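You operate a simulated robot arm through the tools that you are given. There is no shell and no other tool. Be economical: measure what you need, move in short steps, check, and stop when the job is done.

You run a simulated robot arm. Do the job below in one go: nothing can be reset, and whatever is moved stays where it is left.

Task
Shrink the loose side of the sleeve on the bar with the blower.
Fine: half a turn of the holder faces it to the blower; the dial stays at LOW; end with the blower off and parked and the holder turned back.

The check looks at the end state, three seconds after you hand in, the way a careful person would. Anything else that was tipped, shoved, dropped, spilled or broken makes it a failure.

Robot
A 7-joint arm with a two-finger parallel gripper, fixed in place. Base frame: the origin is at the foot of the arm, x ahead of it, y to its left, z up; the work surface is at about z = 86. Readings come in cm, rad, newtons and seconds.
With the tool pointing down near the work surface it reaches from about 30 to 70 cm from the base axis. Its first joint turns from -1.152 to 1.152 rad. Payload 1.57 kg.
The tool frame sits at the grasp point between the pads (the TCP): z along the fingers, y along the line on which they close. The tips reach 3 cm beyond it. The gripper opens to 11 cm. The fingers are 2.4 cm wide and 1.2 cm thick; the gripper's body (4.8 by 11.2 cm) begins 7.8 cm behind the TCP.
Orientation is that of the tool frame in the base frame, as [roll, pitch, yaw] about the fixed x, y, z axes, in that order (R = Rz(yaw) Ry(pitch) Rx(roll)). With the fingers straight down and closing along the base's y, the tool's x points along the base's -x, its y along +y and its z along -z.

Tools
- The arm moves only by the tool servo_tool. Its argument "targets" is text: rows parted by semicolons, each of 7 numbers parted by spaces: the shift along the tool's x, y, z in cm, then the turn, a rotation vector about the tool's x, y, z in rad, then the finger opening in cm, from 0 to 11. In form: tx ty tz ax ay az claw; .... A call has 1 to 10 rows; each row is the pose to reach, as a shift and turn from the pose commanded when the call began, along the tool's axes at that moment. Each row takes 0.2 s and may step no farther than 5 cm and 0.15 rad from the row before; otherwise, or with a gripper value out of range, the whole call is refused. A pose out of reach is approached as far as the arm can. The call stops where the force on the tool passes 60 N (or 10 N more than at its start, if that is more) or the arm is blocked; 0.2 s more then pass. Each finger travels about 10.8 cm/s and halts on what it meets, pressing with about 39 N; the grip force reading is that of the motor and also rises with nothing between the fingers. The clock runs only during rows and for 0.2 s after the last one: add rows that repeat a pose to give the fingers time. It gives the time, the measured TCP pose, the force on the tool (base axes), the opening and the grip force at its end, in the units of the frame above (readings bear some noise), with the torque about the TCP (base axes, N m) and any sound that the robot's microphone picked up.
- Cameras (640 x 400 px; columns grow to the right, rows downward): "scene" is fixed at [17.39, -39.49, 141.24]; the picture's right is [0.66, -0.75, 0.00], its down [-0.35, -0.31, -0.89] and it looks along [0.66, 0.59, -0.46] (base axes); focal length 309 px, centre (320, 200). "wrist" rides on the gripper at [7, 1.6, -14.1] in the tool frame; the picture's right is [-0.23, 0.97, 0.00], its down [-0.85, -0.20, -0.48] and it looks along [-0.47, -0.11, 0.88] (tool axes); focal length 222 px, centre (320, 200). There is no depth. A picture from a camera that has moved, and an enlarged one, comes with that camera's place and axes in the base frame and with its lens. The place of the scene camera against the robot may be out by one fixed shift of up to 1.2 cm in any direction.
- get_image(camera): a new picture of that camera. The clock stands still meanwhile.
- zoom(camera, box): a new picture of the part [left, top, right, bottom] of that camera's present view, enlarged. The clock stands still meanwhile.
- finish_job(): hands the job in; it is judged then, once.

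Go step by step. Nothing tells you positions but the pictures and the camera data: compare them with the known pose of the tool, close in by small moves and look again before you grip or let go. The budget is 120 turns and 84 pictures, counting those below and the enlarged ones. Unless the task says otherwise, let go and move clear before handing in, and close with one line.

The tools are called after "Call:" by a JSON object that holds its "api" and its "payload". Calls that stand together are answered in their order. servo_tool: Moves the arm, as the interface text tells. Its arguments: {"type":"object","properties":{"targets":{"type":"string"}},"required":["targets"]} The other tools are called the same way: get_image (camera) takes a picture; zoom (camera, box) takes an enlarged picture of a part of a camera's view; finish_job () hands the job in.

At the start:

```text
time_s: 0.0
ee_pos: [45.84, 4.47, 122.03]
tool_rot: [3.141, -0.001, 3.14]
force: [-0.2, 0.0, -0.3]
moment: [0.0, 0.01, 0.02]
opening: 10.97
grip_force: 0.0
```

scene: 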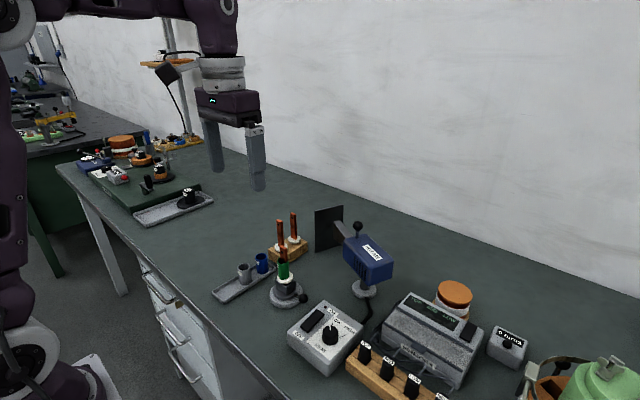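
wrist: 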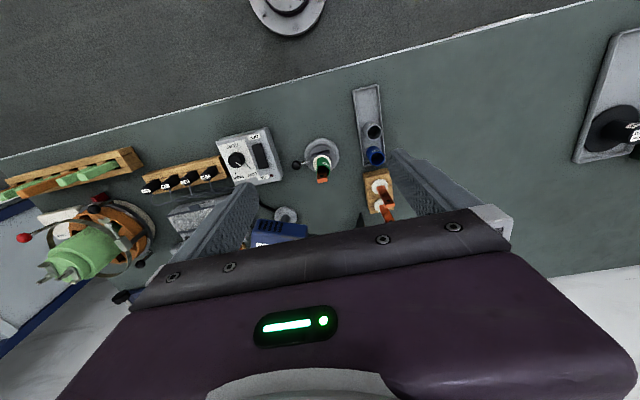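

I see a bench with a bar in a turning holder (green sleeve), a blue blower on a swivel stand with a black shield plate, and a control box with a dial and a switch. I'll enlarge these areas first.

Call:
{"api": "zoom", "payload": {"camera": "scene", "box": [200, 190, 420, 328]}}

Call:
{"api": "zoom", "payload": {"camera": "scene", "box": [270, 270, 430, 370]}}

Call:
{"api": "zoom", "payload": {"camera": "wrist", "box": [200, 70, 420, 260]}}

```text
2.90 times, centred on (310, 259) of scene
camera zoom: at [17.39, -39.49, 141.24], right [0.66, -0.75, 0.0], down [-0.35, -0.31, -0.89], along [0.66, 0.59, -0.46], focal length 895 px, centre (349, 29)
```

zoom: 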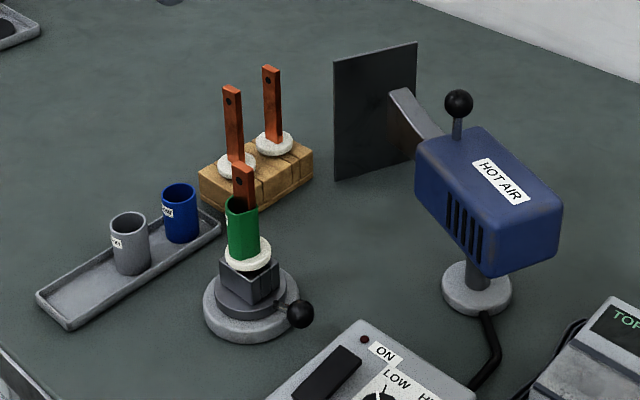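

```text
4.00 times, centred on (350, 320) of scene
camera zoom: at [17.39, -39.49, 141.24], right [0.66, -0.75, 0.0], down [-0.35, -0.31, -0.89], along [0.66, 0.59, -0.46], focal length 1235 px, centre (200, -280)
```

zoom: 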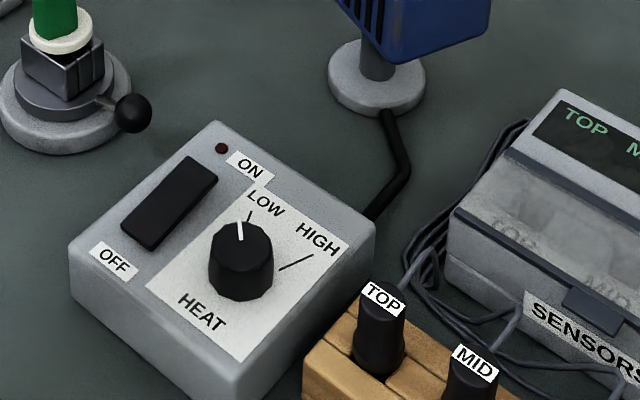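

```text
2.11 times, centred on (310, 165) of wrist
camera zoom: at [38.73, 6.2, 136.24], right [0.23, 0.97, 0.0], down [0.85, -0.2, 0.48], along [0.47, -0.11, -0.88], focal length 468 px, centre (341, 274)
```

zoom: 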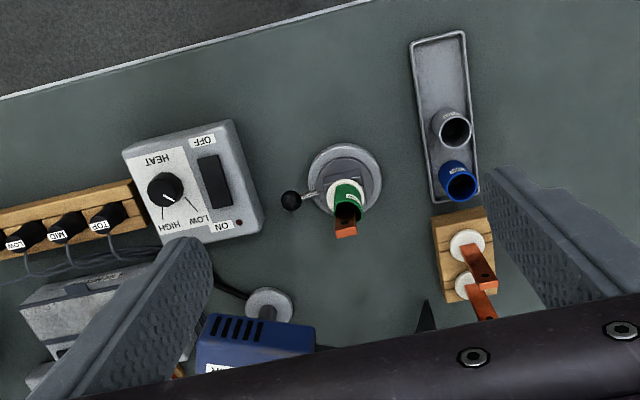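

The holder sits near (53.5, 3), its knob near (53.8, -2.6, 89.4), the rocker switch near (49, -9, 91.5) and the blower stand near (66.7, -9.6). I'll draw the arm back to get a better view of the blower with the wrist camera.

Call:
{"api": "servo_tool", "payload": {"targets": "4 -3 0 0 0 0 11; 8 -6 0 0 0 0 11; 10 -9 0 0 0 0 11"}}

Call:
{"api": "get_image", "payload": {"camera": "wrist"}}

Call:
{"api": "zoom", "payload": {"camera": "scene", "box": [305, 195, 405, 305]}}

Call:
{"api": "zoom", "payload": {"camera": "scene", "box": [255, 235, 325, 310]}}

```text
time_s: 0.8
ee_pos: [35.82, -4.56, 121.86]
tool_rot: [-3.14, 0.002, -3.141]
force: [0.0, -0.4, -0.5]
moment: [0.0, 0.03, 0.01]
opening: 11.02
grip_force: 0.1
```

```text
78 pictures are left
camera wrist: at [28.8, -2.8, 136.12], right [0.23, 0.97, 0.0], down [0.85, -0.2, 0.48], along [0.47, -0.11, -0.88], focal length 222 px, centre (320, 200)
```

wrist: 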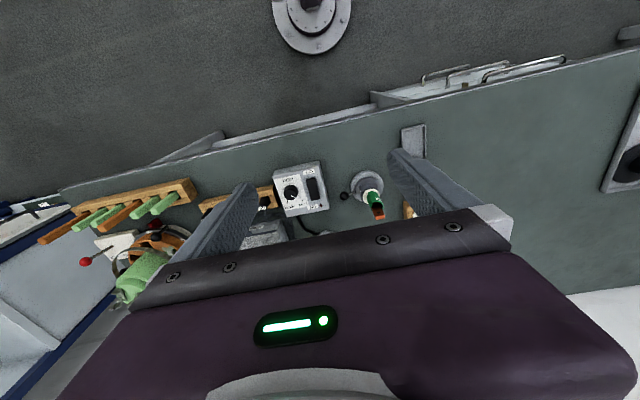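

```text
3.64 times, centred on (355, 250) of scene
camera zoom: at [17.39, -39.49, 141.24], right [0.66, -0.75, 0.0], down [-0.35, -0.31, -0.89], along [0.66, 0.59, -0.46], focal length 1123 px, centre (193, 18)
```

zoom: 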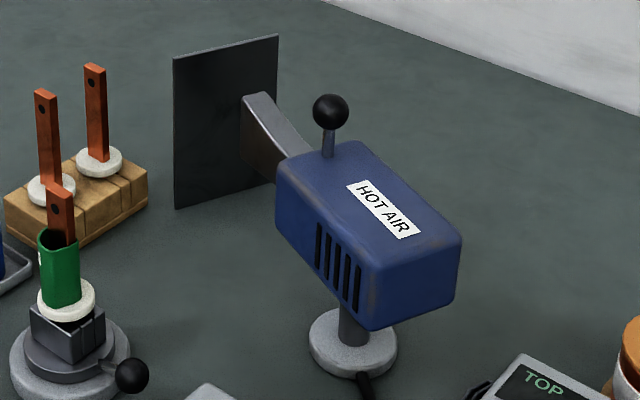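

```text
5.33 times, centred on (290, 272) of scene
camera zoom: at [17.39, -39.49, 141.24], right [0.66, -0.75, 0.0], down [-0.35, -0.31, -0.89], along [0.66, 0.59, -0.46], focal length 1647 px, centre (480, -187)
```

zoom: 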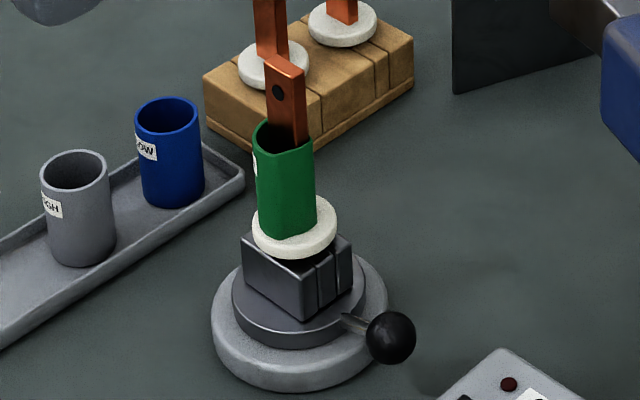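

The sleeve gapes on its left side, away from the blower, and the blower is parked facing the black plate (heading about 66°). I'll bring the gripper above the holder's lever knob with its closing line along the lever's tangent.

Call:
{"api": "servo_tool", "payload": {"targets": "-1.78 0.2 1.4 0 0 -0.15 11; -3.56 0.4 2.8 0 0 -0.3 11; -5.34 0.6 4.2 0 0 -0.45 11; -7.12 0.8 5.6 0 0 -0.6 10; -8.9 1.0 7 0 0 -0.75 9; -10.68 1.2 8.4 0 0 -0.9 8; -12.46 1.4 9.8 0 0 -1.05 7; -14.24 1.6 11.2 0 0 -1.2 6; -16.02 1.8 12.6 0 0 -1.35 5; -17.8 2 14 0 0 -1.5 5"}}

Call:
{"api": "get_image", "payload": {"camera": "wrist"}}

Call:
{"api": "get_image", "payload": {"camera": "scene"}}

```text
time_s: 3.0
ee_pos: [53.7, -2.53, 108.08]
tool_rot: [-3.139, 0.0, -1.64]
force: [0.1, -0.3, -0.5]
moment: [-0.02, 0.02, 0.01]
opening: 5.01
grip_force: 0.0
```

```text
75 pictures are left
camera wrist: at [51.46, -9.32, 122.25], right [-0.96, 0.29, 0.0], down [0.26, 0.84, 0.48], along [0.14, 0.46, -0.88], focal length 222 px, centre (320, 200)
```

wrist: 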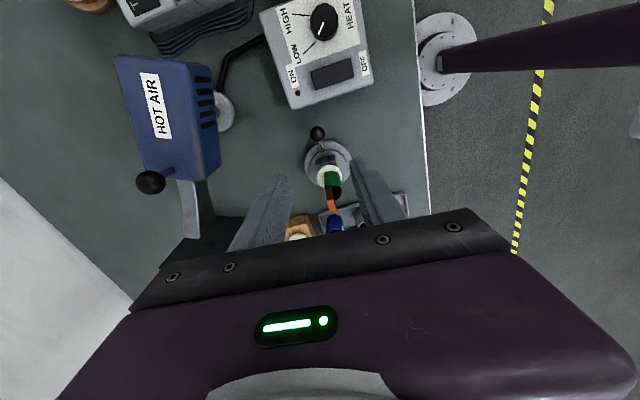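

```text
74 pictures are left
```

scene: 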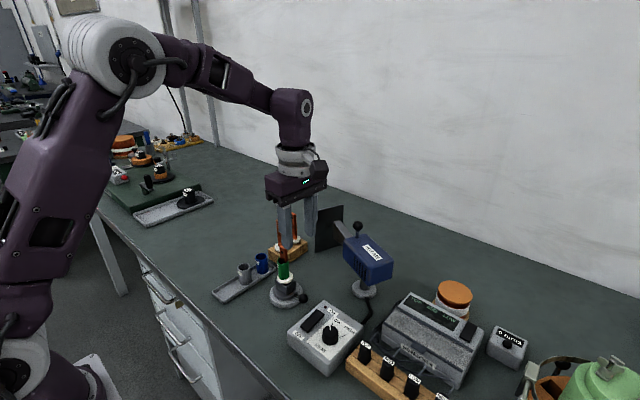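

The knob lies almost below the tool, at about (53.85, -2.85). I'll enlarge the holder to get its centre.

Call:
{"api": "zoom", "payload": {"camera": "wrist", "box": [270, 110, 390, 230]}}

Call:
{"api": "zoom", "payload": {"camera": "wrist", "box": [90, 40, 290, 260]}}

```text
3.33 times, centred on (330, 170) of wrist
camera zoom: at [51.46, -9.32, 122.25], right [-0.96, 0.29, 0.0], down [0.26, 0.84, 0.48], along [0.14, 0.46, -0.88], focal length 740 px, centre (287, 300)
```

zoom: 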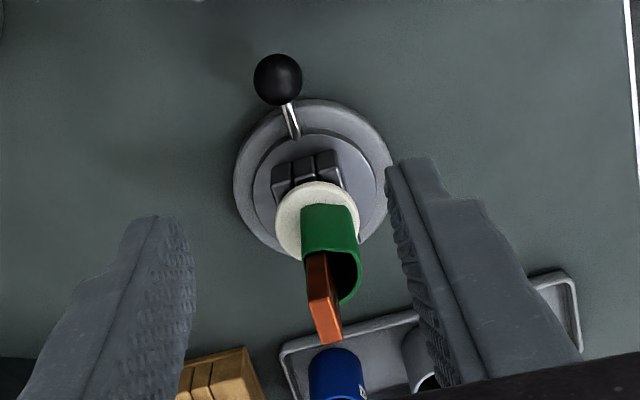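

```text
1.82 times, centred on (190, 150) of wrist
camera zoom: at [51.46, -9.32, 122.25], right [-0.96, 0.29, 0.0], down [0.26, 0.84, 0.48], along [0.14, 0.46, -0.88], focal length 404 px, centre (556, 291)
```

zoom: 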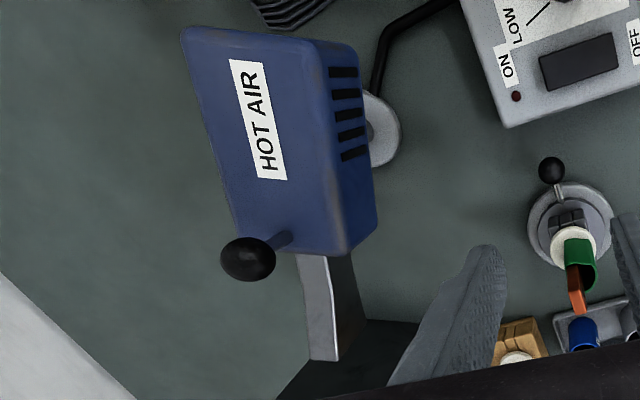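

Holder centre is about (53.8, 2.8), so the lever radius is about 5.65 and it points to -y. I'll descend around the knob and check.

Call:
{"api": "servo_tool", "payload": {"targets": "0.31 -0.17 4 0 0 -0.07 5; 0.31 -0.17 8.5 0 0 -0.07 5; 0.31 -0.17 13 0 0 -0.07 5; 0.31 -0.17 15.5 0 0 -0.07 5; 0.31 -0.17 17.2 0 0 -0.07 5"}}

Call:
{"api": "get_image", "payload": {"camera": "wrist"}}

Call:
{"api": "zoom", "payload": {"camera": "scene", "box": [240, 220, 360, 320]}}

```text
time_s: 4.2
ee_pos: [53.86, -2.84, 90.65]
tool_rot: [3.141, 0.0, -1.573]
force: [0.0, -0.1, -0.4]
moment: [0.01, 0.02, 0.02]
opening: 5.01
grip_force: 0.0
```

```text
71 pictures are left
camera wrist: at [52.18, -9.74, 104.99], right [-0.97, 0.23, 0.0], down [0.2, 0.85, 0.48], along [0.11, 0.47, -0.88], focal length 222 px, centre (320, 200)
```

wrist: 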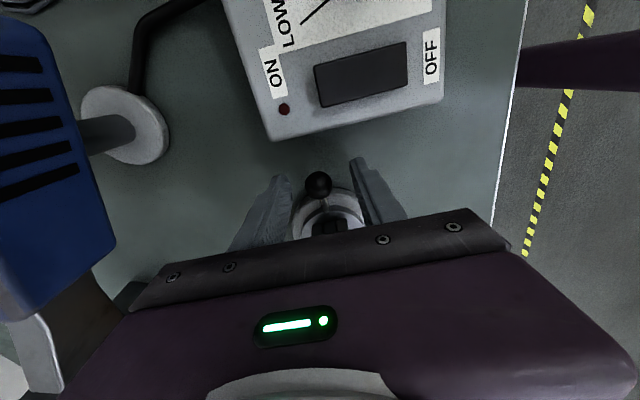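

```text
4.00 times, centred on (300, 270) of scene
camera zoom: at [17.39, -39.49, 141.24], right [0.66, -0.75, 0.0], down [-0.35, -0.31, -0.89], along [0.66, 0.59, -0.46], focal length 1235 px, centre (400, -80)
```

zoom: 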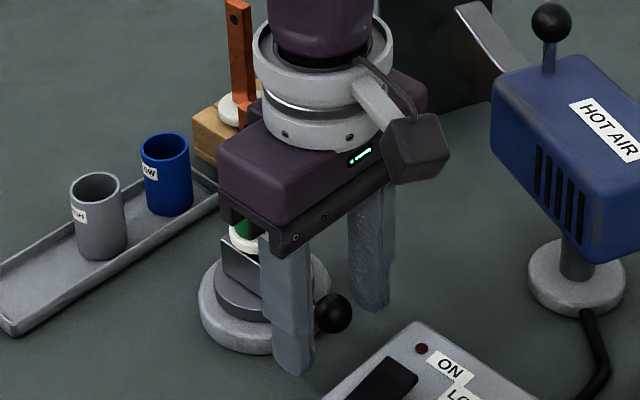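

The ball sits centred between the fingers. I'll cage it and swing the lever the first third, clockwise seen from above, with the gripper turning along.

Call:
{"api": "servo_tool", "payload": {"targets": "0 0 0 0 0 0 2.5; 0 0 0 0 0 0 2.5; -0.064 0.846 0 0 0 0.15 2.5; -0.253 1.673 0 0 0 0.3 2.5; -0.564 2.462 0 0 0 0.45 2.5; -0.989 3.196 0 0 0 0.6 2.5; -1.519 3.858 0 0 0 0.75 2.5; -2.142 4.434 0 0 0 0.9 2.5; -2.844 4.91 0 0 0 1.05 2.5"}}

Call:
{"api": "get_image", "payload": {"camera": "wrist"}}

Call:
{"api": "zoom", "payload": {"camera": "scene", "box": [240, 220, 360, 320]}}

```text
time_s: 6.2
ee_pos: [48.65, -0.06, 90.93]
tool_rot: [-3.141, 0.0, -2.625]
force: [1.0, -0.1, 0.1]
moment: [-0.02, 0.02, -0.03]
opening: 2.52
grip_force: 0.2
```

```text
69 pictures are left
camera wrist: at [41.78, -2.02, 105.08], right [-0.28, 0.96, 0.0], down [0.84, 0.25, 0.48], along [0.46, 0.14, -0.88], focal length 222 px, centre (320, 200)
```

wrist: 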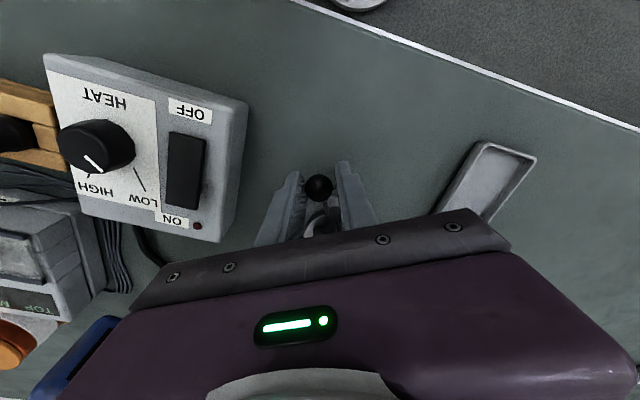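

```text
4.00 times, centred on (300, 270) of scene
camera zoom: at [17.39, -39.49, 141.24], right [0.66, -0.75, 0.0], down [-0.35, -0.31, -0.89], along [0.66, 0.59, -0.46], focal length 1235 px, centre (400, -80)
```

zoom: 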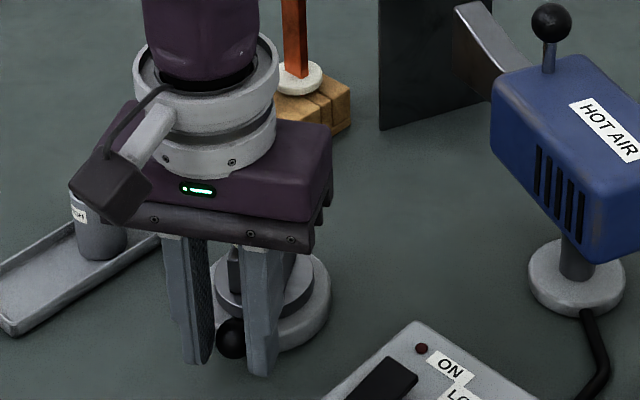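

The lever follows with hardly any force. I'll carry on with the next third.

Call:
{"api": "servo_tool", "payload": {"targets": "-0.064 0.846 0 0 0 0.15 2.5; -0.253 1.673 0 0 0 0.3 2.5; -0.564 2.462 0 0 0 0.45 2.5; -0.989 3.196 0 0 0 0.6 2.5; -1.519 3.858 0 0 0 0.75 2.5; -2.142 4.434 0 0 0 0.9 2.5; -2.844 4.91 0 0 0 1.05 2.5"}}

Call:
{"api": "zoom", "payload": {"camera": "scene", "box": [220, 200, 360, 320]}}

```text
time_s: 7.8
ee_pos: [48.95, 5.65, 90.92]
tool_rot: [3.141, 0.003, 2.608]
force: [-0.2, -0.8, -0.1]
moment: [-0.02, 0.01, 0.0]
opening: 2.57
grip_force: 0.3
```

```text
3.33 times, centred on (290, 260) of scene
camera zoom: at [17.39, -39.49, 141.24], right [0.66, -0.75, 0.0], down [-0.35, -0.31, -0.89], along [0.66, 0.59, -0.46], focal length 1029 px, centre (420, 0)
```

zoom: 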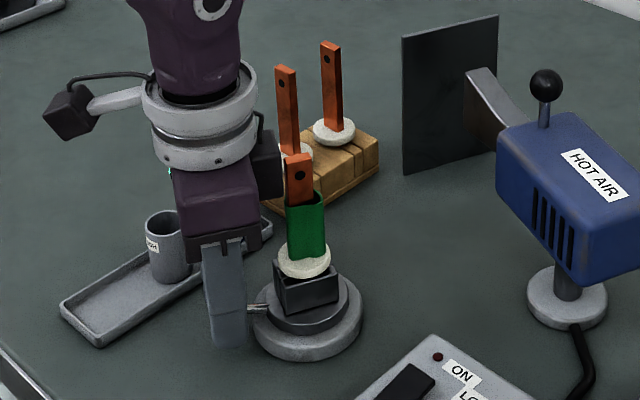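

Good so far; the last third brings the lever to +y.

Call:
{"api": "servo_tool", "payload": {"targets": "-0.064 0.846 0 0 0 0.15 2.5; -0.253 1.673 0 0 0 0.3 2.5; -0.564 2.462 0 0 0 0.45 2.5; -0.989 3.196 0 0 0 0.6 2.5; -1.519 3.858 0 0 0 0.75 2.5; -2.142 4.434 0 0 0 0.9 2.5; -2.844 4.91 0 0 0 1.05 2.5; -2.98 4.98 0 0 0 1.08 2.5"}}

Call:
{"api": "zoom", "payload": {"camera": "scene", "box": [220, 200, 360, 320]}}

Call:
{"api": "get_image", "payload": {"camera": "wrist"}}

```text
time_s: 9.6
ee_pos: [53.92, 8.45, 90.74]
tool_rot: [3.141, 0.0, 1.529]
force: [0.7, 0.6, -0.6]
moment: [0.01, 0.02, 0.02]
opening: 2.51
grip_force: 0.1
```

```text
3.33 times, centred on (290, 260) of scene
camera zoom: at [17.39, -39.49, 141.24], right [0.66, -0.75, 0.0], down [-0.35, -0.31, -0.89], along [0.66, 0.59, -0.46], focal length 1029 px, centre (420, 0)
```

zoom: 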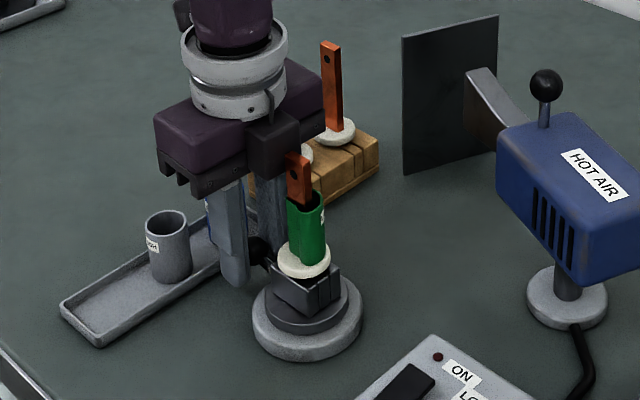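

```text
65 pictures are left
camera wrist: at [55.76, 15.43, 105.04], right [0.96, -0.27, 0.0], down [-0.24, -0.85, 0.48], along [-0.13, -0.46, -0.88], focal length 222 px, centre (320, 200)
```

wrist: 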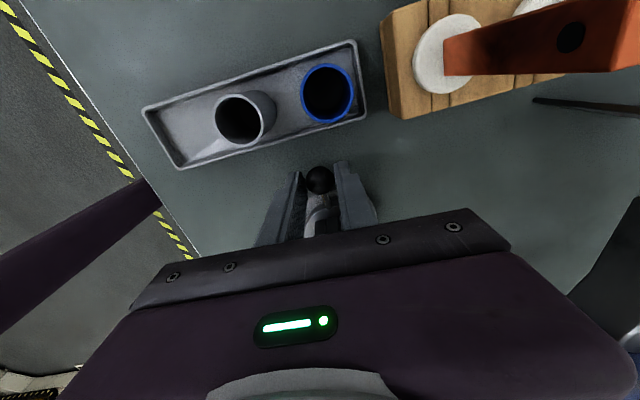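

The lever now points to +y and the loose side faces the blower. I'll open, lift straight up and go over to hover above the blower's knob, near (68.9, -5.8, 103.3).

Call:
{"api": "servo_tool", "payload": {"targets": "0 0 0 0 0 0 5; 0 0 -4 0 0 0 5; 0 0 -9 0 0 0 5; 0 0 -14 0 0 0 5; 0 0 -19 0 0 0 5; 0 0 -24 0 0 0 5; -3.4 3.9 -24 0 0 0.1 5; -6.8 7.8 -24 0 0 0.2 5; -10.2 11.7 -24 0 0 0.3 5; -13.6 15.6 -24 0 0 0.375 5"}}

Call:
{"api": "get_image", "payload": {"camera": "wrist"}}

Call:
{"api": "zoom", "payload": {"camera": "scene", "box": [240, 170, 420, 320]}}

```text
refused: row 7 steps farther than a row can; nothing moved
```

```text
64 pictures are left
camera wrist: at [55.76, 15.43, 105.04], right [0.96, -0.27, 0.0], down [-0.24, -0.85, 0.48], along [-0.13, -0.46, -0.88], focal length 222 px, centre (320, 200)
```

wrist: 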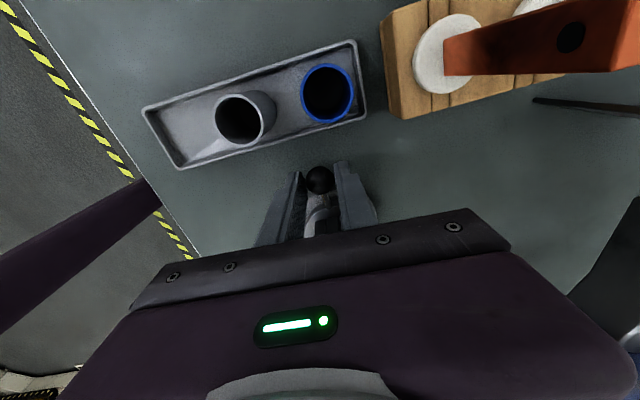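

```text
2.67 times, centred on (330, 245) of scene
camera zoom: at [17.39, -39.49, 141.24], right [0.66, -0.75, 0.0], down [-0.35, -0.31, -0.89], along [0.66, 0.59, -0.46], focal length 824 px, centre (293, 80)
```

zoom: 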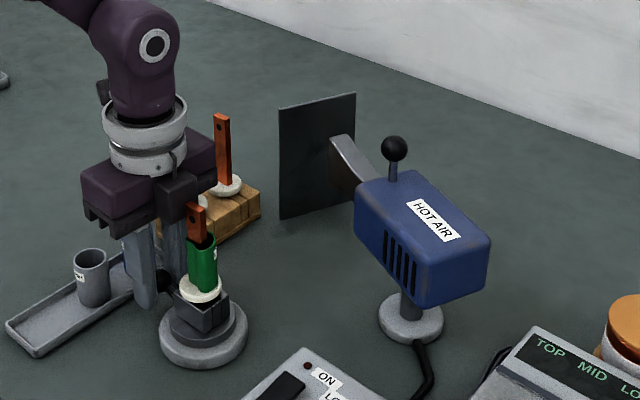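

The step was too long, so nothing moved. I'll lift first and then travel in shorter steps.

Call:
{"api": "servo_tool", "payload": {"targets": "0 0 0 0 0 0 5; 0 0 -4 0 0 0 5; 0 0 -8.8 0 0 0 5; 0 0 -13.6 0 0 0 5; 0 0 -18.4 0 0 0 5; 0 0 -23 0 0 0 5; -2 2.4 -25 0 0 0.1 5; -5 5.8 -25 0 0 0.2 5; -8.2 9.2 -25 0 0 0.3 5"}}

Call:
{"api": "get_image", "payload": {"camera": "wrist"}}

Call:
{"api": "zoom", "payload": {"camera": "scene", "box": [240, 170, 420, 320]}}

```text
time_s: 11.6
ee_pos: [62.63, -0.21, 115.63]
tool_rot: [-3.141, 0.003, 1.23]
force: [0.4, -0.7, -0.1]
moment: [0.08, 0.06, -0.01]
opening: 5.01
grip_force: 0.1
```

```text
62 pictures are left
camera wrist: at [66.47, 5.95, 129.85], right [0.84, -0.54, 0.0], down [-0.47, -0.74, 0.48], along [-0.26, -0.4, -0.88], focal length 222 px, centre (320, 200)
```

wrist: 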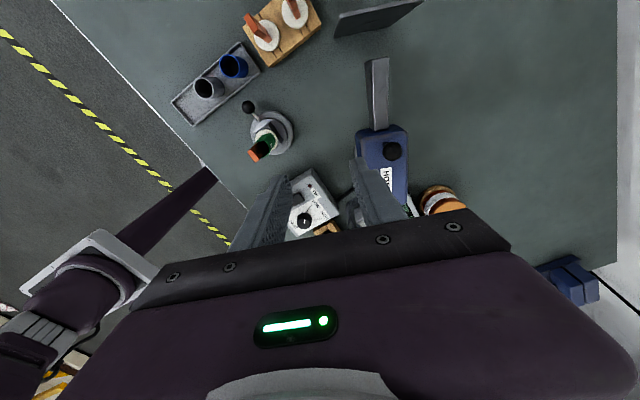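

```text
2.67 times, centred on (330, 245) of scene
camera zoom: at [17.4, -39.49, 141.24], right [0.66, -0.75, 0.0], down [-0.35, -0.31, -0.89], along [0.66, 0.59, -0.46], focal length 824 px, centre (293, 80)
```

zoom: 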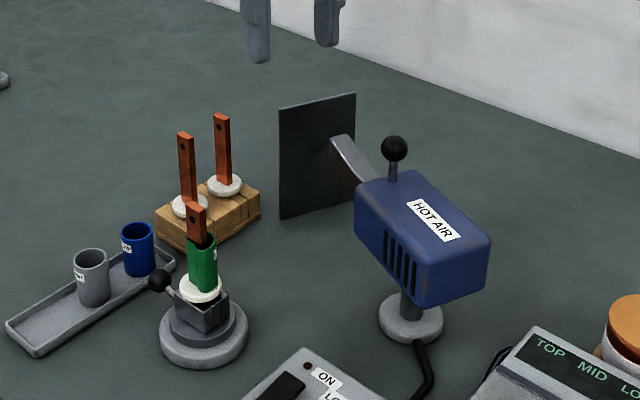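

The knob triangulates to about (69.6, -5.55, 102.7). I'll enlarge the blower to find its axis and nozzle length.

Call:
{"api": "zoom", "payload": {"camera": "wrist", "box": [310, 0, 470, 220]}}

```text
1.82 times, centred on (390, 110) of wrist
camera zoom: at [66.47, 5.95, 129.85], right [0.84, -0.54, 0.0], down [-0.47, -0.74, 0.48], along [-0.26, -0.4, -0.88], focal length 404 px, centre (193, 364)
```

zoom: 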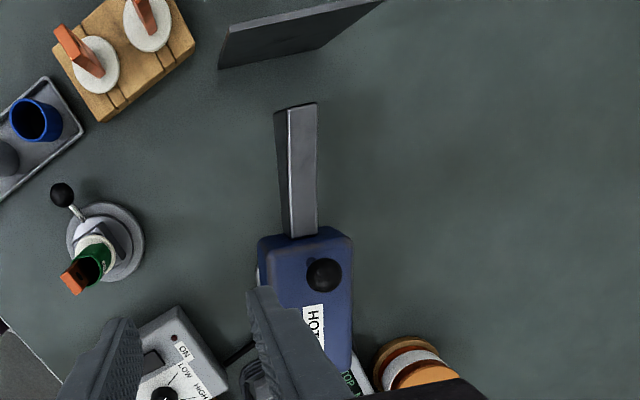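

The blower axis heads about 66° with knob radius about 4.6 and nozzle reach about 15 cm from its post. I'll move to just above the knob and look again.

Call:
{"api": "servo_tool", "payload": {"targets": "-1 3 0 0 0 0.03 5; -2 6 1 0 0 0.06 5; -2.7 8.35 3 0 0 0.06 5; -2.7 8.35 5.5 0 0 0.06 5"}}

Call:
{"api": "get_image", "payload": {"camera": "wrist"}}

Call:
{"api": "zoom", "payload": {"camera": "scene", "box": [290, 160, 430, 300]}}

```text
time_s: 12.6
ee_pos: [64.01, -5.23, 110.01]
tool_rot: [3.141, 0.0, 1.169]
force: [-0.2, -0.9, 0.3]
moment: [0.01, -0.02, 0.0]
opening: 5.02
grip_force: 0.1
out of reach, approached as far as the arm can: row 1, 2, 3, 4
```

```text
59 pictures are left
camera wrist: at [68.12, 0.5, 124.33], right [0.81, -0.59, 0.0], down [-0.52, -0.71, 0.48], along [-0.28, -0.39, -0.88], focal length 222 px, centre (320, 200)
```

wrist: 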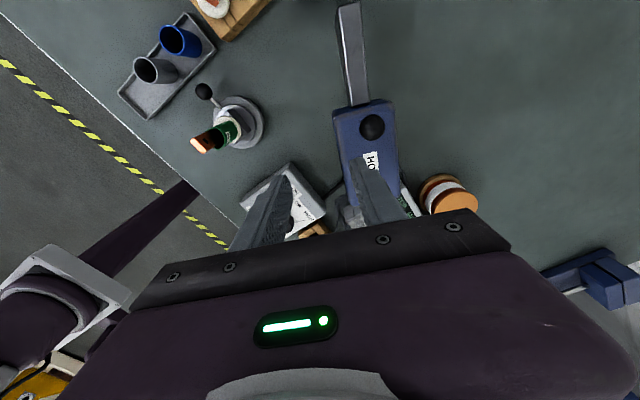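

```text
2.86 times, centred on (360, 230) of scene
camera zoom: at [17.39, -39.49, 141.24], right [0.66, -0.75, 0.0], down [-0.35, -0.31, -0.89], along [0.66, 0.59, -0.46], focal length 882 px, centre (206, 114)
```

zoom: 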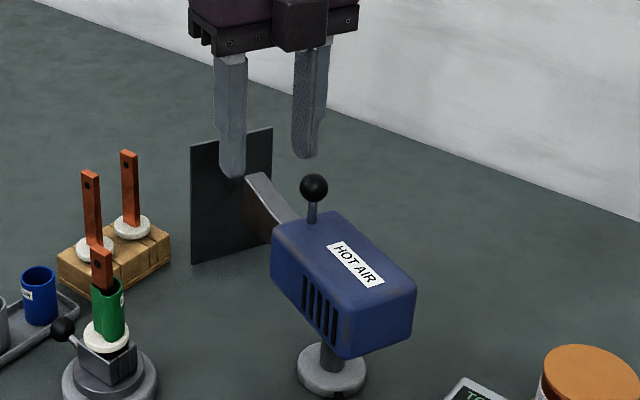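

With the tool straight down the knob is out of reach, so I'll approach it with a tilt (fingers leaning outward). First I'll back off and turn the wrist so that the closing line runs along the blower axis.

Call:
{"api": "servo_tool", "payload": {"targets": "0 -0.85 -0.8 0 0 -0.15 5; 0 -1.7 -1.6 0 0 -0.3 5; -0.1 -2.55 -2.4 0 0 -0.45 5; -0.1 -3.4 -3.2 0 0 -0.6 5; -0.2 -4.25 -4 0 0 -0.75 5; -0.2 -5.1 -4.8 0 0 -0.9 5; -0.3 -5.95 -5.6 0 0 -1.05 5; -0.3 -6.8 -6.4 0 0 -1.2 5; -0.4 -7.65 -7.2 0 0 -1.35 5; -0.4 -8.5 -8 0 0 -1.5 5"}}

```text
time_s: 14.8
ee_pos: [56.4, -2.58, 118.25]
tool_rot: [-3.142, 0.0, 2.673]
force: [-0.3, 0.8, 1.4]
moment: [-0.04, -0.02, -0.04]
opening: 5.02
grip_force: 0.1
```

Now I'll tilt the tool by 0.5 rad and move onto the approach line to the knob.

Call:
{"api": "servo_tool", "payload": {"targets": "-1.8 0.8 0 0 -0.125 0 5; -3.7 1.6 1.5 0 -0.25 0 5; -5.5 2.4 3.3 0 -0.375 0 5; -7.42 3.28 5.1 0 -0.5 0 5"}}

Call:
{"api": "get_image", "payload": {"camera": "wrist"}}

Call:
{"api": "zoom", "payload": {"camera": "scene", "box": [290, 160, 430, 300]}}

```text
time_s: 15.8
ee_pos: [64.53, -3.05, 113.15]
tool_rot: [3.14, 0.503, 2.672]
force: [-0.1, -0.1, 0.0]
moment: [-0.01, 0.06, 0.02]
opening: 5.01
grip_force: 0.1
```

```text
57 pictures are left
camera wrist: at [53.56, 4.4, 122.27], right [0.62, 0.78, 0.11], down [0.37, -0.41, 0.83], along [0.69, -0.47, -0.55], focal length 222 px, centre (320, 200)
```

wrist: 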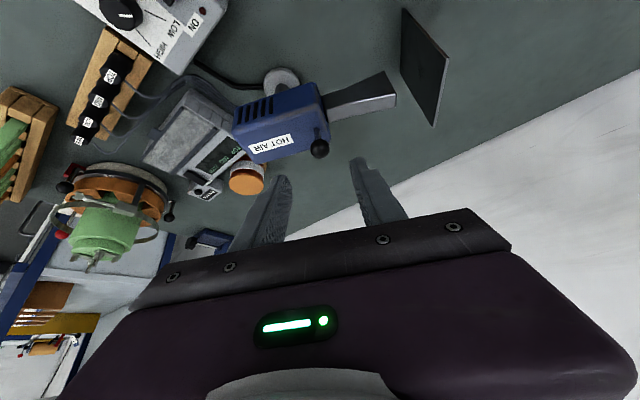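

```text
2.86 times, centred on (360, 230) of scene
camera zoom: at [17.39, -39.49, 141.24], right [0.66, -0.75, 0.0], down [-0.35, -0.31, -0.89], along [0.66, 0.59, -0.46], focal length 882 px, centre (206, 114)
```

zoom: 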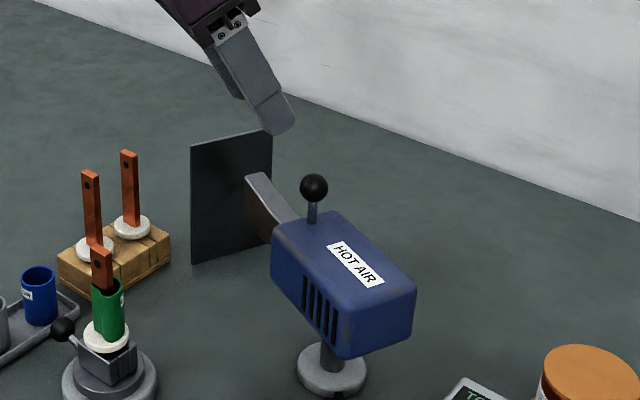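

The knob is on the approach line as predicted. I'll advance along the fingers to just short of it.

Call:
{"api": "servo_tool", "payload": {"targets": "0 0 4 0 0 0 5; 0 0 7 0 0 0 5; 0 0 9.2 0 0 0 5"}}

Call:
{"api": "get_image", "payload": {"camera": "wrist"}}

Call:
{"api": "zoom", "payload": {"camera": "scene", "box": [310, 190, 410, 290]}}

```text
time_s: 16.6
ee_pos: [68.45, -5.13, 105.02]
tool_rot: [-3.141, 0.501, 2.671]
force: [-0.1, 0.0, -0.3]
moment: [0.0, -0.02, 0.0]
opening: 5.01
grip_force: 0.1
```

```text
55 pictures are left
camera wrist: at [57.52, 2.31, 114.11], right [0.62, 0.78, 0.11], down [0.37, -0.41, 0.83], along [0.69, -0.47, -0.55], focal length 222 px, centre (320, 200)
```

wrist: 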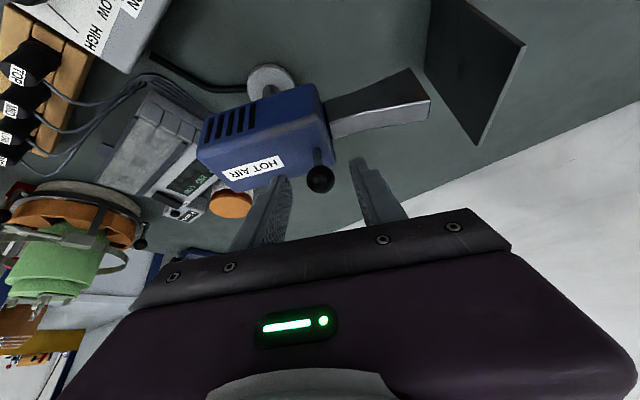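

```text
4.00 times, centred on (360, 240) of scene
camera zoom: at [17.39, -39.49, 141.24], right [0.66, -0.75, 0.0], down [-0.35, -0.31, -0.89], along [0.66, 0.59, -0.46], focal length 1235 px, centre (160, 40)
```

zoom: 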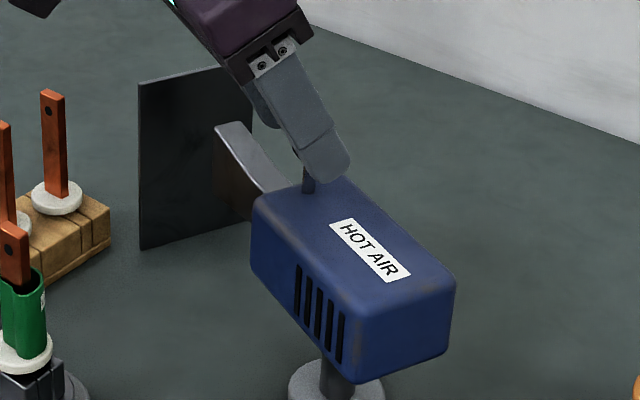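

The ball is centred, about 2.3 cm beyond the grasp point. I'll advance 1 cm more and grip it.

Call:
{"api": "servo_tool", "payload": {"targets": "0 0 1.1 0 0 0 5; 0 0 1.1 0 0 0 3; 0 0 1.1 0 0 0 1.5; 0 0 1.1 0 0 0 1.5"}}

Call:
{"api": "zoom", "payload": {"camera": "wrist", "box": [200, 80, 440, 240]}}

Call:
{"api": "zoom", "payload": {"camera": "scene", "box": [310, 190, 410, 290]}}

```text
time_s: 17.6
ee_pos: [68.68, -5.36, 104.02]
tool_rot: [-3.141, 0.501, 2.67]
force: [2.6, 2.2, -3.6]
moment: [-0.04, -0.17, 0.14]
opening: 2.33
grip_force: 35.8
```

```text
2.50 times, centred on (320, 160) of wrist
camera zoom: at [57.96, 2.1, 113.2], right [0.62, 0.78, 0.11], down [0.37, -0.41, 0.83], along [0.69, -0.47, -0.55], focal length 555 px, centre (320, 300)
```

zoom: 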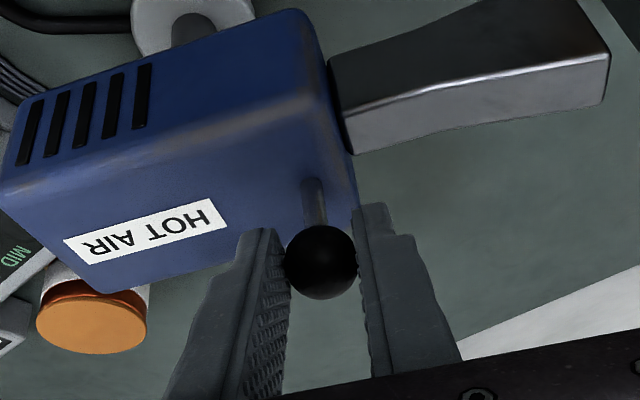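

```text
4.00 times, centred on (360, 240) of scene
camera zoom: at [17.41, -39.48, 141.24], right [0.66, -0.75, 0.0], down [-0.35, -0.31, -0.89], along [0.66, 0.59, -0.46], focal length 1235 px, centre (160, 40)
```

zoom: 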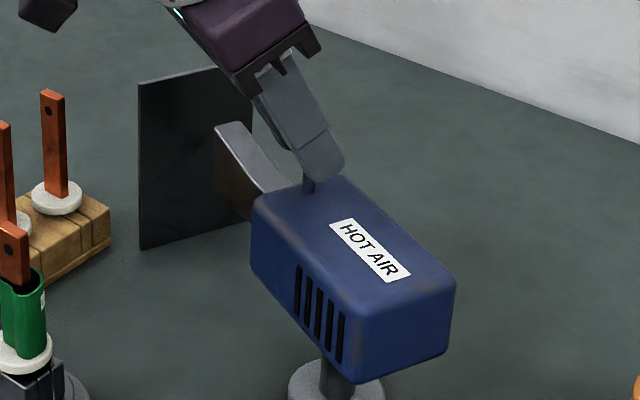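

The knob is gripped. I'll swing it a first 0.3 rad about the post at about (67.4, -9.75), watching the force.

Call:
{"api": "servo_tool", "payload": {"targets": "0.29 -0.08 -0.16 -0.036 0 -0.066 1.5; 0.58 -0.178 -0.318 -0.072 0 -0.132 1.5; 0.86 -0.31 -0.47 -0.108 0 -0.197 1.5; 1.13 -0.453 -0.619 -0.144 0 -0.263 1.5"}}

Call:
{"api": "zoom", "payload": {"camera": "scene", "box": [270, 190, 410, 310]}}

```text
time_s: 18.6
ee_pos: [67.42, -5.16, 104.14]
tool_rot: [-3.141, 0.499, 2.971]
force: [2.7, -9.0, -8.3]
moment: [-0.15, -0.43, 0.01]
opening: 2.38
grip_force: 36.0
```

```text
3.33 times, centred on (340, 250) of scene
camera zoom: at [17.42, -39.52, 141.23], right [0.66, -0.75, 0.0], down [-0.35, -0.31, -0.89], along [0.66, 0.59, -0.46], focal length 1029 px, centre (253, 33)
```

zoom: 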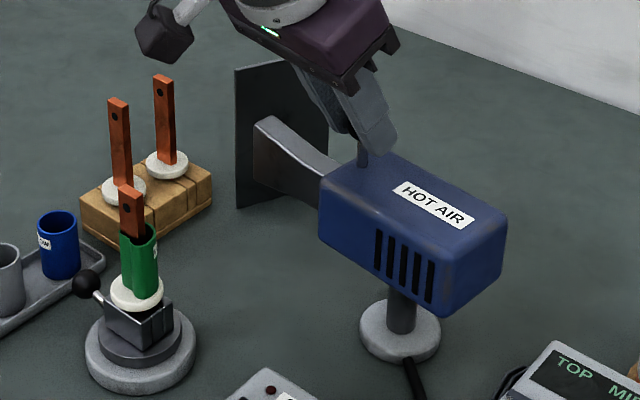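

It swings freely with a modest force. I'll trim the radius a little and continue by another 0.6 rad.

Call:
{"api": "servo_tool", "payload": {"targets": "0.28 -0.12 -0.153 -0.036 0 -0.066 1.5; 0.56 -0.243 -0.306 -0.072 0 -0.132 1.5; 0.817 -0.41 -0.446 -0.108 0 -0.197 1.5; 1.074 -0.574 -0.586 -0.144 0 -0.263 1.5; 1.313 -0.763 -0.716 -0.18 0 -0.329 1.5; 1.552 -0.953 -0.847 -0.216 0 -0.395 1.5; 1.771 -1.168 -0.966 -0.251 0 -0.461 1.5; 1.991 -1.383 -1.086 -0.287 0 -0.527 1.5"}}

Call:
{"api": "get_image", "payload": {"camera": "wrist"}}

Call:
{"api": "zoom", "payload": {"camera": "scene", "box": [250, 190, 410, 320]}}

```text
time_s: 20.4
ee_pos: [64.95, -6.31, 104.17]
tool_rot: [-3.138, 0.499, -2.714]
force: [8.0, -23.6, -19.9]
moment: [-0.5, 0.3, -0.5]
opening: 2.35
grip_force: 35.6
```

```text
50 pictures are left
camera wrist: at [52.52, -10.06, 113.25], right [-0.22, 0.97, 0.11], down [0.56, 0.04, 0.83], along [0.8, 0.24, -0.55], focal length 222 px, centre (320, 200)
```

wrist: 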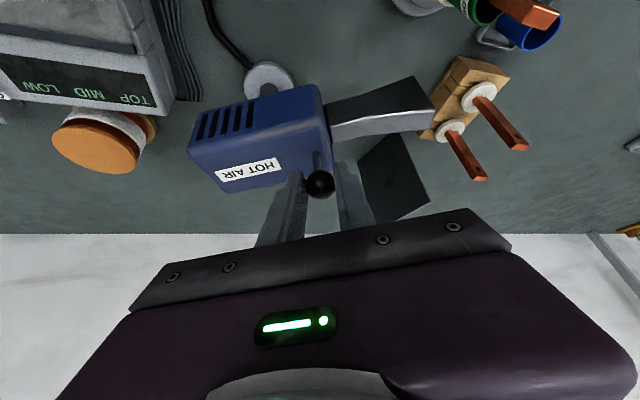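

```text
3.08 times, centred on (330, 255) of scene
camera zoom: at [17.46, -39.56, 141.21], right [0.66, -0.75, 0.0], down [-0.35, -0.31, -0.89], along [0.66, 0.59, -0.46], focal length 950 px, centre (289, 31)
```

zoom: 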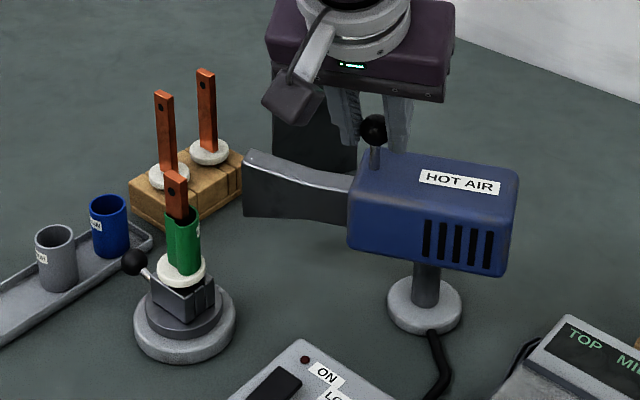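

Side force has built up because the arc's centre is slightly off. I'll release, let it relax, and see where the ball sits.

Call:
{"api": "servo_tool", "payload": {"targets": "0 0 0 0 0 0 3.4; 0 0 0 0 0 0 3.4"}}

Call:
{"api": "zoom", "payload": {"camera": "wrist", "box": [200, 80, 440, 240]}}

Call:
{"api": "zoom", "payload": {"camera": "scene", "box": [250, 190, 410, 320]}}

```text
time_s: 21.0
ee_pos: [65.09, -5.99, 104.3]
tool_rot: [3.141, 0.501, -2.711]
force: [-0.5, 0.8, -0.4]
moment: [-0.02, 0.0, -0.02]
opening: 3.4
grip_force: 0.0
```

```text
2.50 times, centred on (320, 160) of wrist
camera zoom: at [52.5, -9.76, 113.34], right [-0.22, 0.97, 0.11], down [0.56, 0.04, 0.83], along [0.8, 0.25, -0.55], focal length 555 px, centre (320, 300)
```

zoom: 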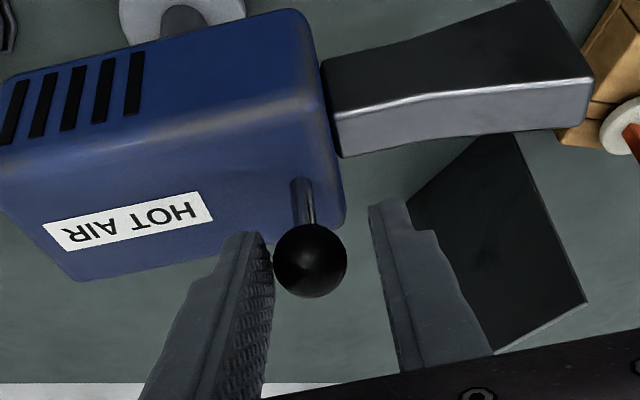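

```text
3.08 times, centred on (330, 255) of scene
camera zoom: at [17.39, -39.49, 141.24], right [0.66, -0.75, 0.0], down [-0.35, -0.31, -0.89], along [0.66, 0.59, -0.46], focal length 950 px, centre (289, 31)
```

zoom: 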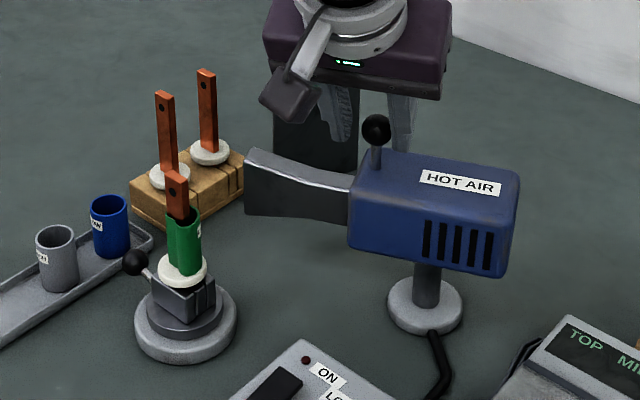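

The blower heads about 108° now and needs about 29° more to face the sleeve. I'll recentre on the ball, regrip and swing on about a better pivot estimate, (67.4, -10.1).

Call:
{"api": "servo_tool", "payload": {"targets": "0 -0.28 0 0 0 0 3.2; 0 -0.28 0 0 0 0 1.5; 0 -0.28 0 0 0 0 1.5; 0.481 -0.362 -0.263 -0.06 0 -0.11 1.5; 0.95 -0.513 -0.52 -0.12 0 -0.219 1.5; 1.398 -0.73 -0.765 -0.18 0 -0.329 1.5; 1.819 -1.008 -0.994 -0.24 0 -0.439 1.5"}}

Call:
{"api": "zoom", "payload": {"camera": "scene", "box": [250, 190, 410, 320]}}

Call:
{"api": "get_image", "payload": {"camera": "wrist"}}

```text
time_s: 22.6
ee_pos: [63.58, -8.07, 104.08]
tool_rot: [-3.134, 0.5, -2.212]
force: [21.6, -16.5, -12.4]
moment: [-0.52, -0.1, -0.42]
opening: 2.37
grip_force: 35.4
```

```text
3.08 times, centred on (330, 255) of scene
camera zoom: at [17.48, -39.54, 141.21], right [0.66, -0.75, 0.0], down [-0.35, -0.31, -0.89], along [0.66, 0.59, -0.46], focal length 950 px, centre (289, 31)
```

zoom: 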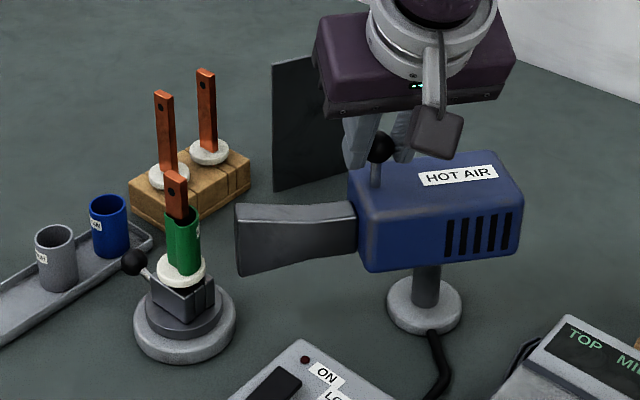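

```text
45 pictures are left
camera wrist: at [54.47, -17.35, 113.32], right [-0.66, 0.74, 0.1], down [0.47, 0.3, 0.83], along [0.59, 0.6, -0.55], focal length 222 px, centre (320, 200)
```

wrist: 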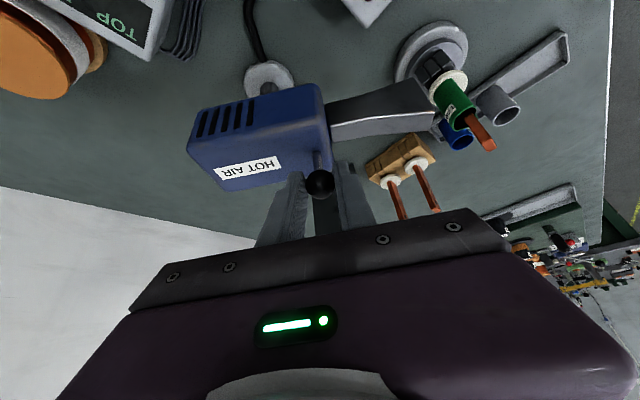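

The nozzle now looks to face the sleeve. I'll release and check the aim closely.

Call:
{"api": "servo_tool", "payload": {"targets": "0 0 0 0 0 0 3.4; 0 0 0 0 0 0 3.8"}}

Call:
{"api": "zoom", "payload": {"camera": "wrist", "box": [280, 10, 500, 210]}}

Call:
{"api": "zoom", "payload": {"camera": "scene", "box": [265, 225, 375, 310]}}

```text
time_s: 23.2
ee_pos: [63.45, -7.71, 104.26]
tool_rot: [-3.141, 0.502, -2.211]
force: [-0.3, 0.3, -0.2]
moment: [-0.03, 0.02, 0.02]
opening: 3.82
grip_force: 0.1
```

```text
2.00 times, centred on (390, 110) of wrist
camera zoom: at [54.35, -17.09, 113.34], right [-0.66, 0.74, 0.11], down [0.47, 0.3, 0.83], along [0.58, 0.6, -0.55], focal length 444 px, centre (180, 380)
```

zoom: 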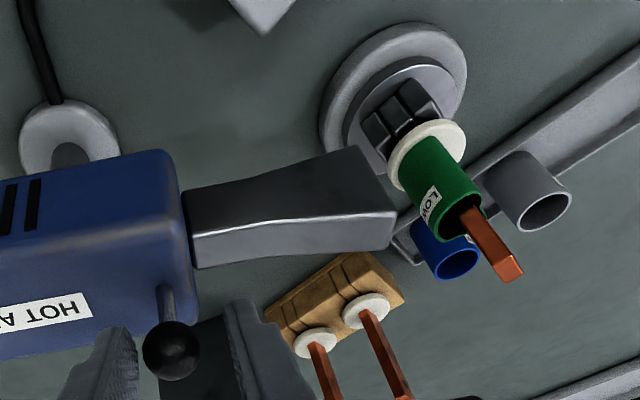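

```text
4.71 times, centred on (320, 268) of scene
camera zoom: at [17.39, -39.49, 141.24], right [0.66, -0.75, 0.0], down [-0.35, -0.31, -0.89], along [0.66, 0.59, -0.46], focal length 1453 px, centre (320, -118)
```

zoom: 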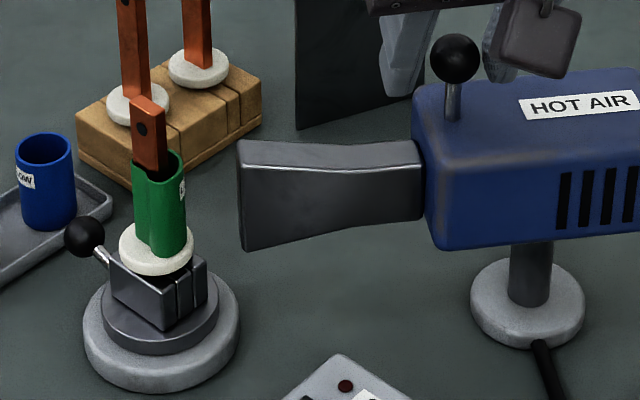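

The nozzle mouth faces the loose side of the sleeve within a degree or two, about 2.5 cm away. I'll back off along the fingers and bring the tool upright, then go to the switch.

Call:
{"api": "servo_tool", "payload": {"targets": "0 0 -1.5 0 0 0 5; 0 0 -5.5 0 0 0 5; 0 0 -10 0 0 0 5; 0 0 -11 0 0.125 0 4; 0 0 -12 0 0.25 0 2; 0 0 -12 0 0.375 0 0; 0 0 -12 0 0.5 0 0"}}

Call:
{"api": "get_image", "payload": {"camera": "scene"}}

```text
time_s: 24.8
ee_pos: [60.05, -12.45, 114.6]
tool_rot: [-3.14, 0.0, -2.212]
force: [0.0, 0.5, -0.5]
moment: [-0.03, 0.06, 0.01]
opening: 0.0
grip_force: 21.2
```

```text
42 pictures are left
```

scene: 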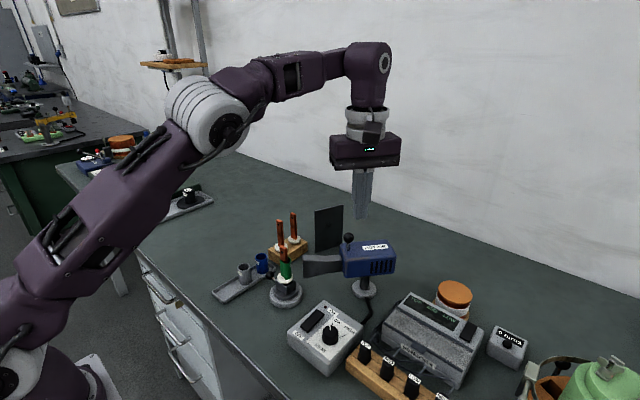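

Next I'll move above the ON end of the rocker with closed fingers pointing straight down.

Call:
{"api": "servo_tool", "payload": {"targets": "0.35 1.25 1 0 0 0.14 0; 0.7 2.5 2 0 0 0.28 0; 1.05 3.75 3 0 0 0.42 0; 1.4 5 4 0 0 0.56 0; 1.75 6.25 5 0 0 0.7 0; 2.1 7.5 7 0 0 0.84 0; 2.44 8.72 9 0 0 0.93 0"}}

Call:
{"api": "get_image", "payload": {"camera": "wrist"}}

```text
time_s: 26.4
ee_pos: [51.73, -9.3, 105.66]
tool_rot: [-3.141, 0.002, 3.138]
force: [0.5, -0.1, 0.5]
moment: [0.04, -0.01, 0.0]
opening: 0.0
grip_force: 21.1
```

```text
41 pictures are left
camera wrist: at [44.67, -7.47, 119.87], right [0.23, 0.97, 0.0], down [0.85, -0.2, 0.48], along [0.47, -0.11, -0.88], focal length 222 px, centre (320, 200)
```

wrist: 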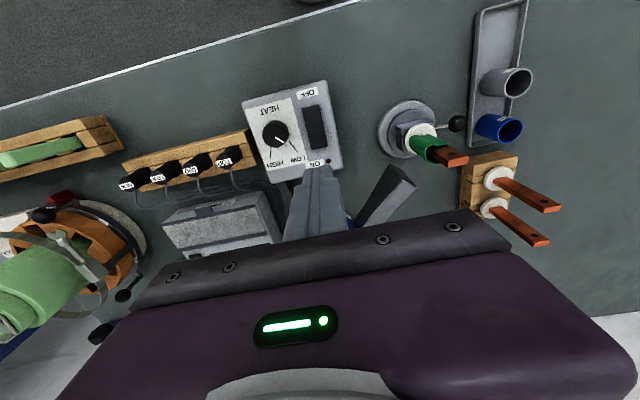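

The ON end lies just below, about (51.5, -9.3). I'll go down to about 2 cm above it and look at the height.

Call:
{"api": "servo_tool", "payload": {"targets": "0.3 0 4 0 0 0 0; 0.3 0 8.2 0 0 0 0"}}

Call:
{"api": "zoom", "payload": {"camera": "scene", "box": [265, 235, 385, 350]}}

Call:
{"api": "zoom", "payload": {"camera": "wrist", "box": [220, 70, 460, 240]}}

```text
time_s: 27.0
ee_pos: [51.45, -9.14, 97.51]
tool_rot: [-3.141, 0.002, 3.141]
force: [0.2, 0.6, -0.3]
moment: [0.03, 0.0, 0.01]
opening: 0.02
grip_force: 21.2
```

```text
3.48 times, centred on (325, 292) of scene
camera zoom: at [17.39, -39.49, 141.24], right [0.66, -0.75, 0.0], down [-0.35, -0.31, -0.89], along [0.66, 0.59, -0.46], focal length 1074 px, centre (303, -122)
```

zoom: 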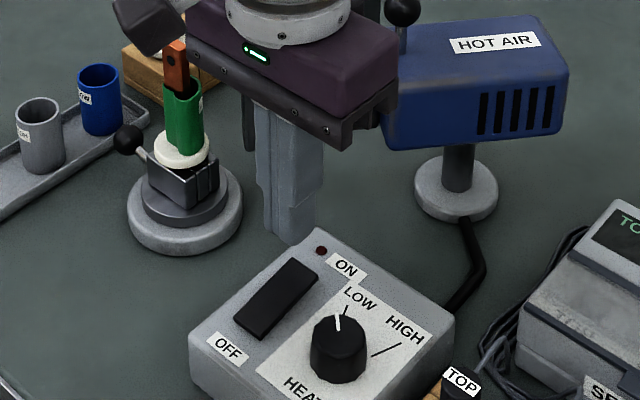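

```text
2.35 times, centred on (340, 155) of wrist
camera zoom: at [44.44, -7.4, 111.69], right [0.23, 0.97, 0.0], down [0.85, -0.2, 0.48], along [0.47, -0.11, -0.88], focal length 523 px, centre (273, 306)
```

zoom: 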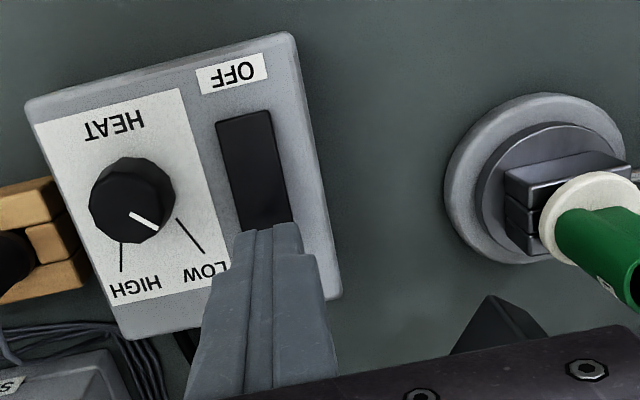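

The fingertips are about 2 cm above the ON end. I'll press down in small steps.

Call:
{"api": "servo_tool", "payload": {"targets": "0 0 1.2 0 0 0 0; 0 0 1.5 0 0 0 0; 0 0 1.8 0 0 0 0; 0 0 2.1 0 0 0 0"}}

```text
time_s: 28.0
ee_pos: [51.39, -9.2, 95.28]
tool_rot: [-3.141, 0.002, 3.139]
force: [0.2, -0.6, 0.4]
moment: [-0.01, 0.01, 0.01]
opening: 0.0
grip_force: 21.0
```

Call:
{"api": "servo_tool", "payload": {"targets": "0 0 0.25 0 0 0 0; 0 0 0.5 0 0 0 0; 0 0 0.75 0 0 0 0"}}

Call:
{"api": "zoom", "payload": {"camera": "scene", "box": [265, 235, 385, 350]}}

```text
time_s: 28.8
ee_pos: [51.17, -9.27, 94.49]
tool_rot: [-3.141, 0.002, 3.141]
force: [0.3, -1.1, 0.2]
moment: [0.01, 0.01, -0.01]
opening: 0.0
grip_force: 21.1
```

```text
3.48 times, centred on (325, 292) of scene
camera zoom: at [17.39, -39.49, 141.24], right [0.66, -0.75, 0.0], down [-0.35, -0.31, -0.89], along [0.66, 0.59, -0.46], focal length 1074 px, centre (303, -122)
```

zoom: 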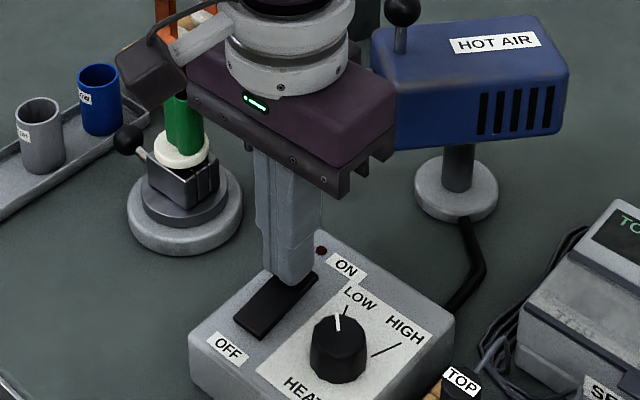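

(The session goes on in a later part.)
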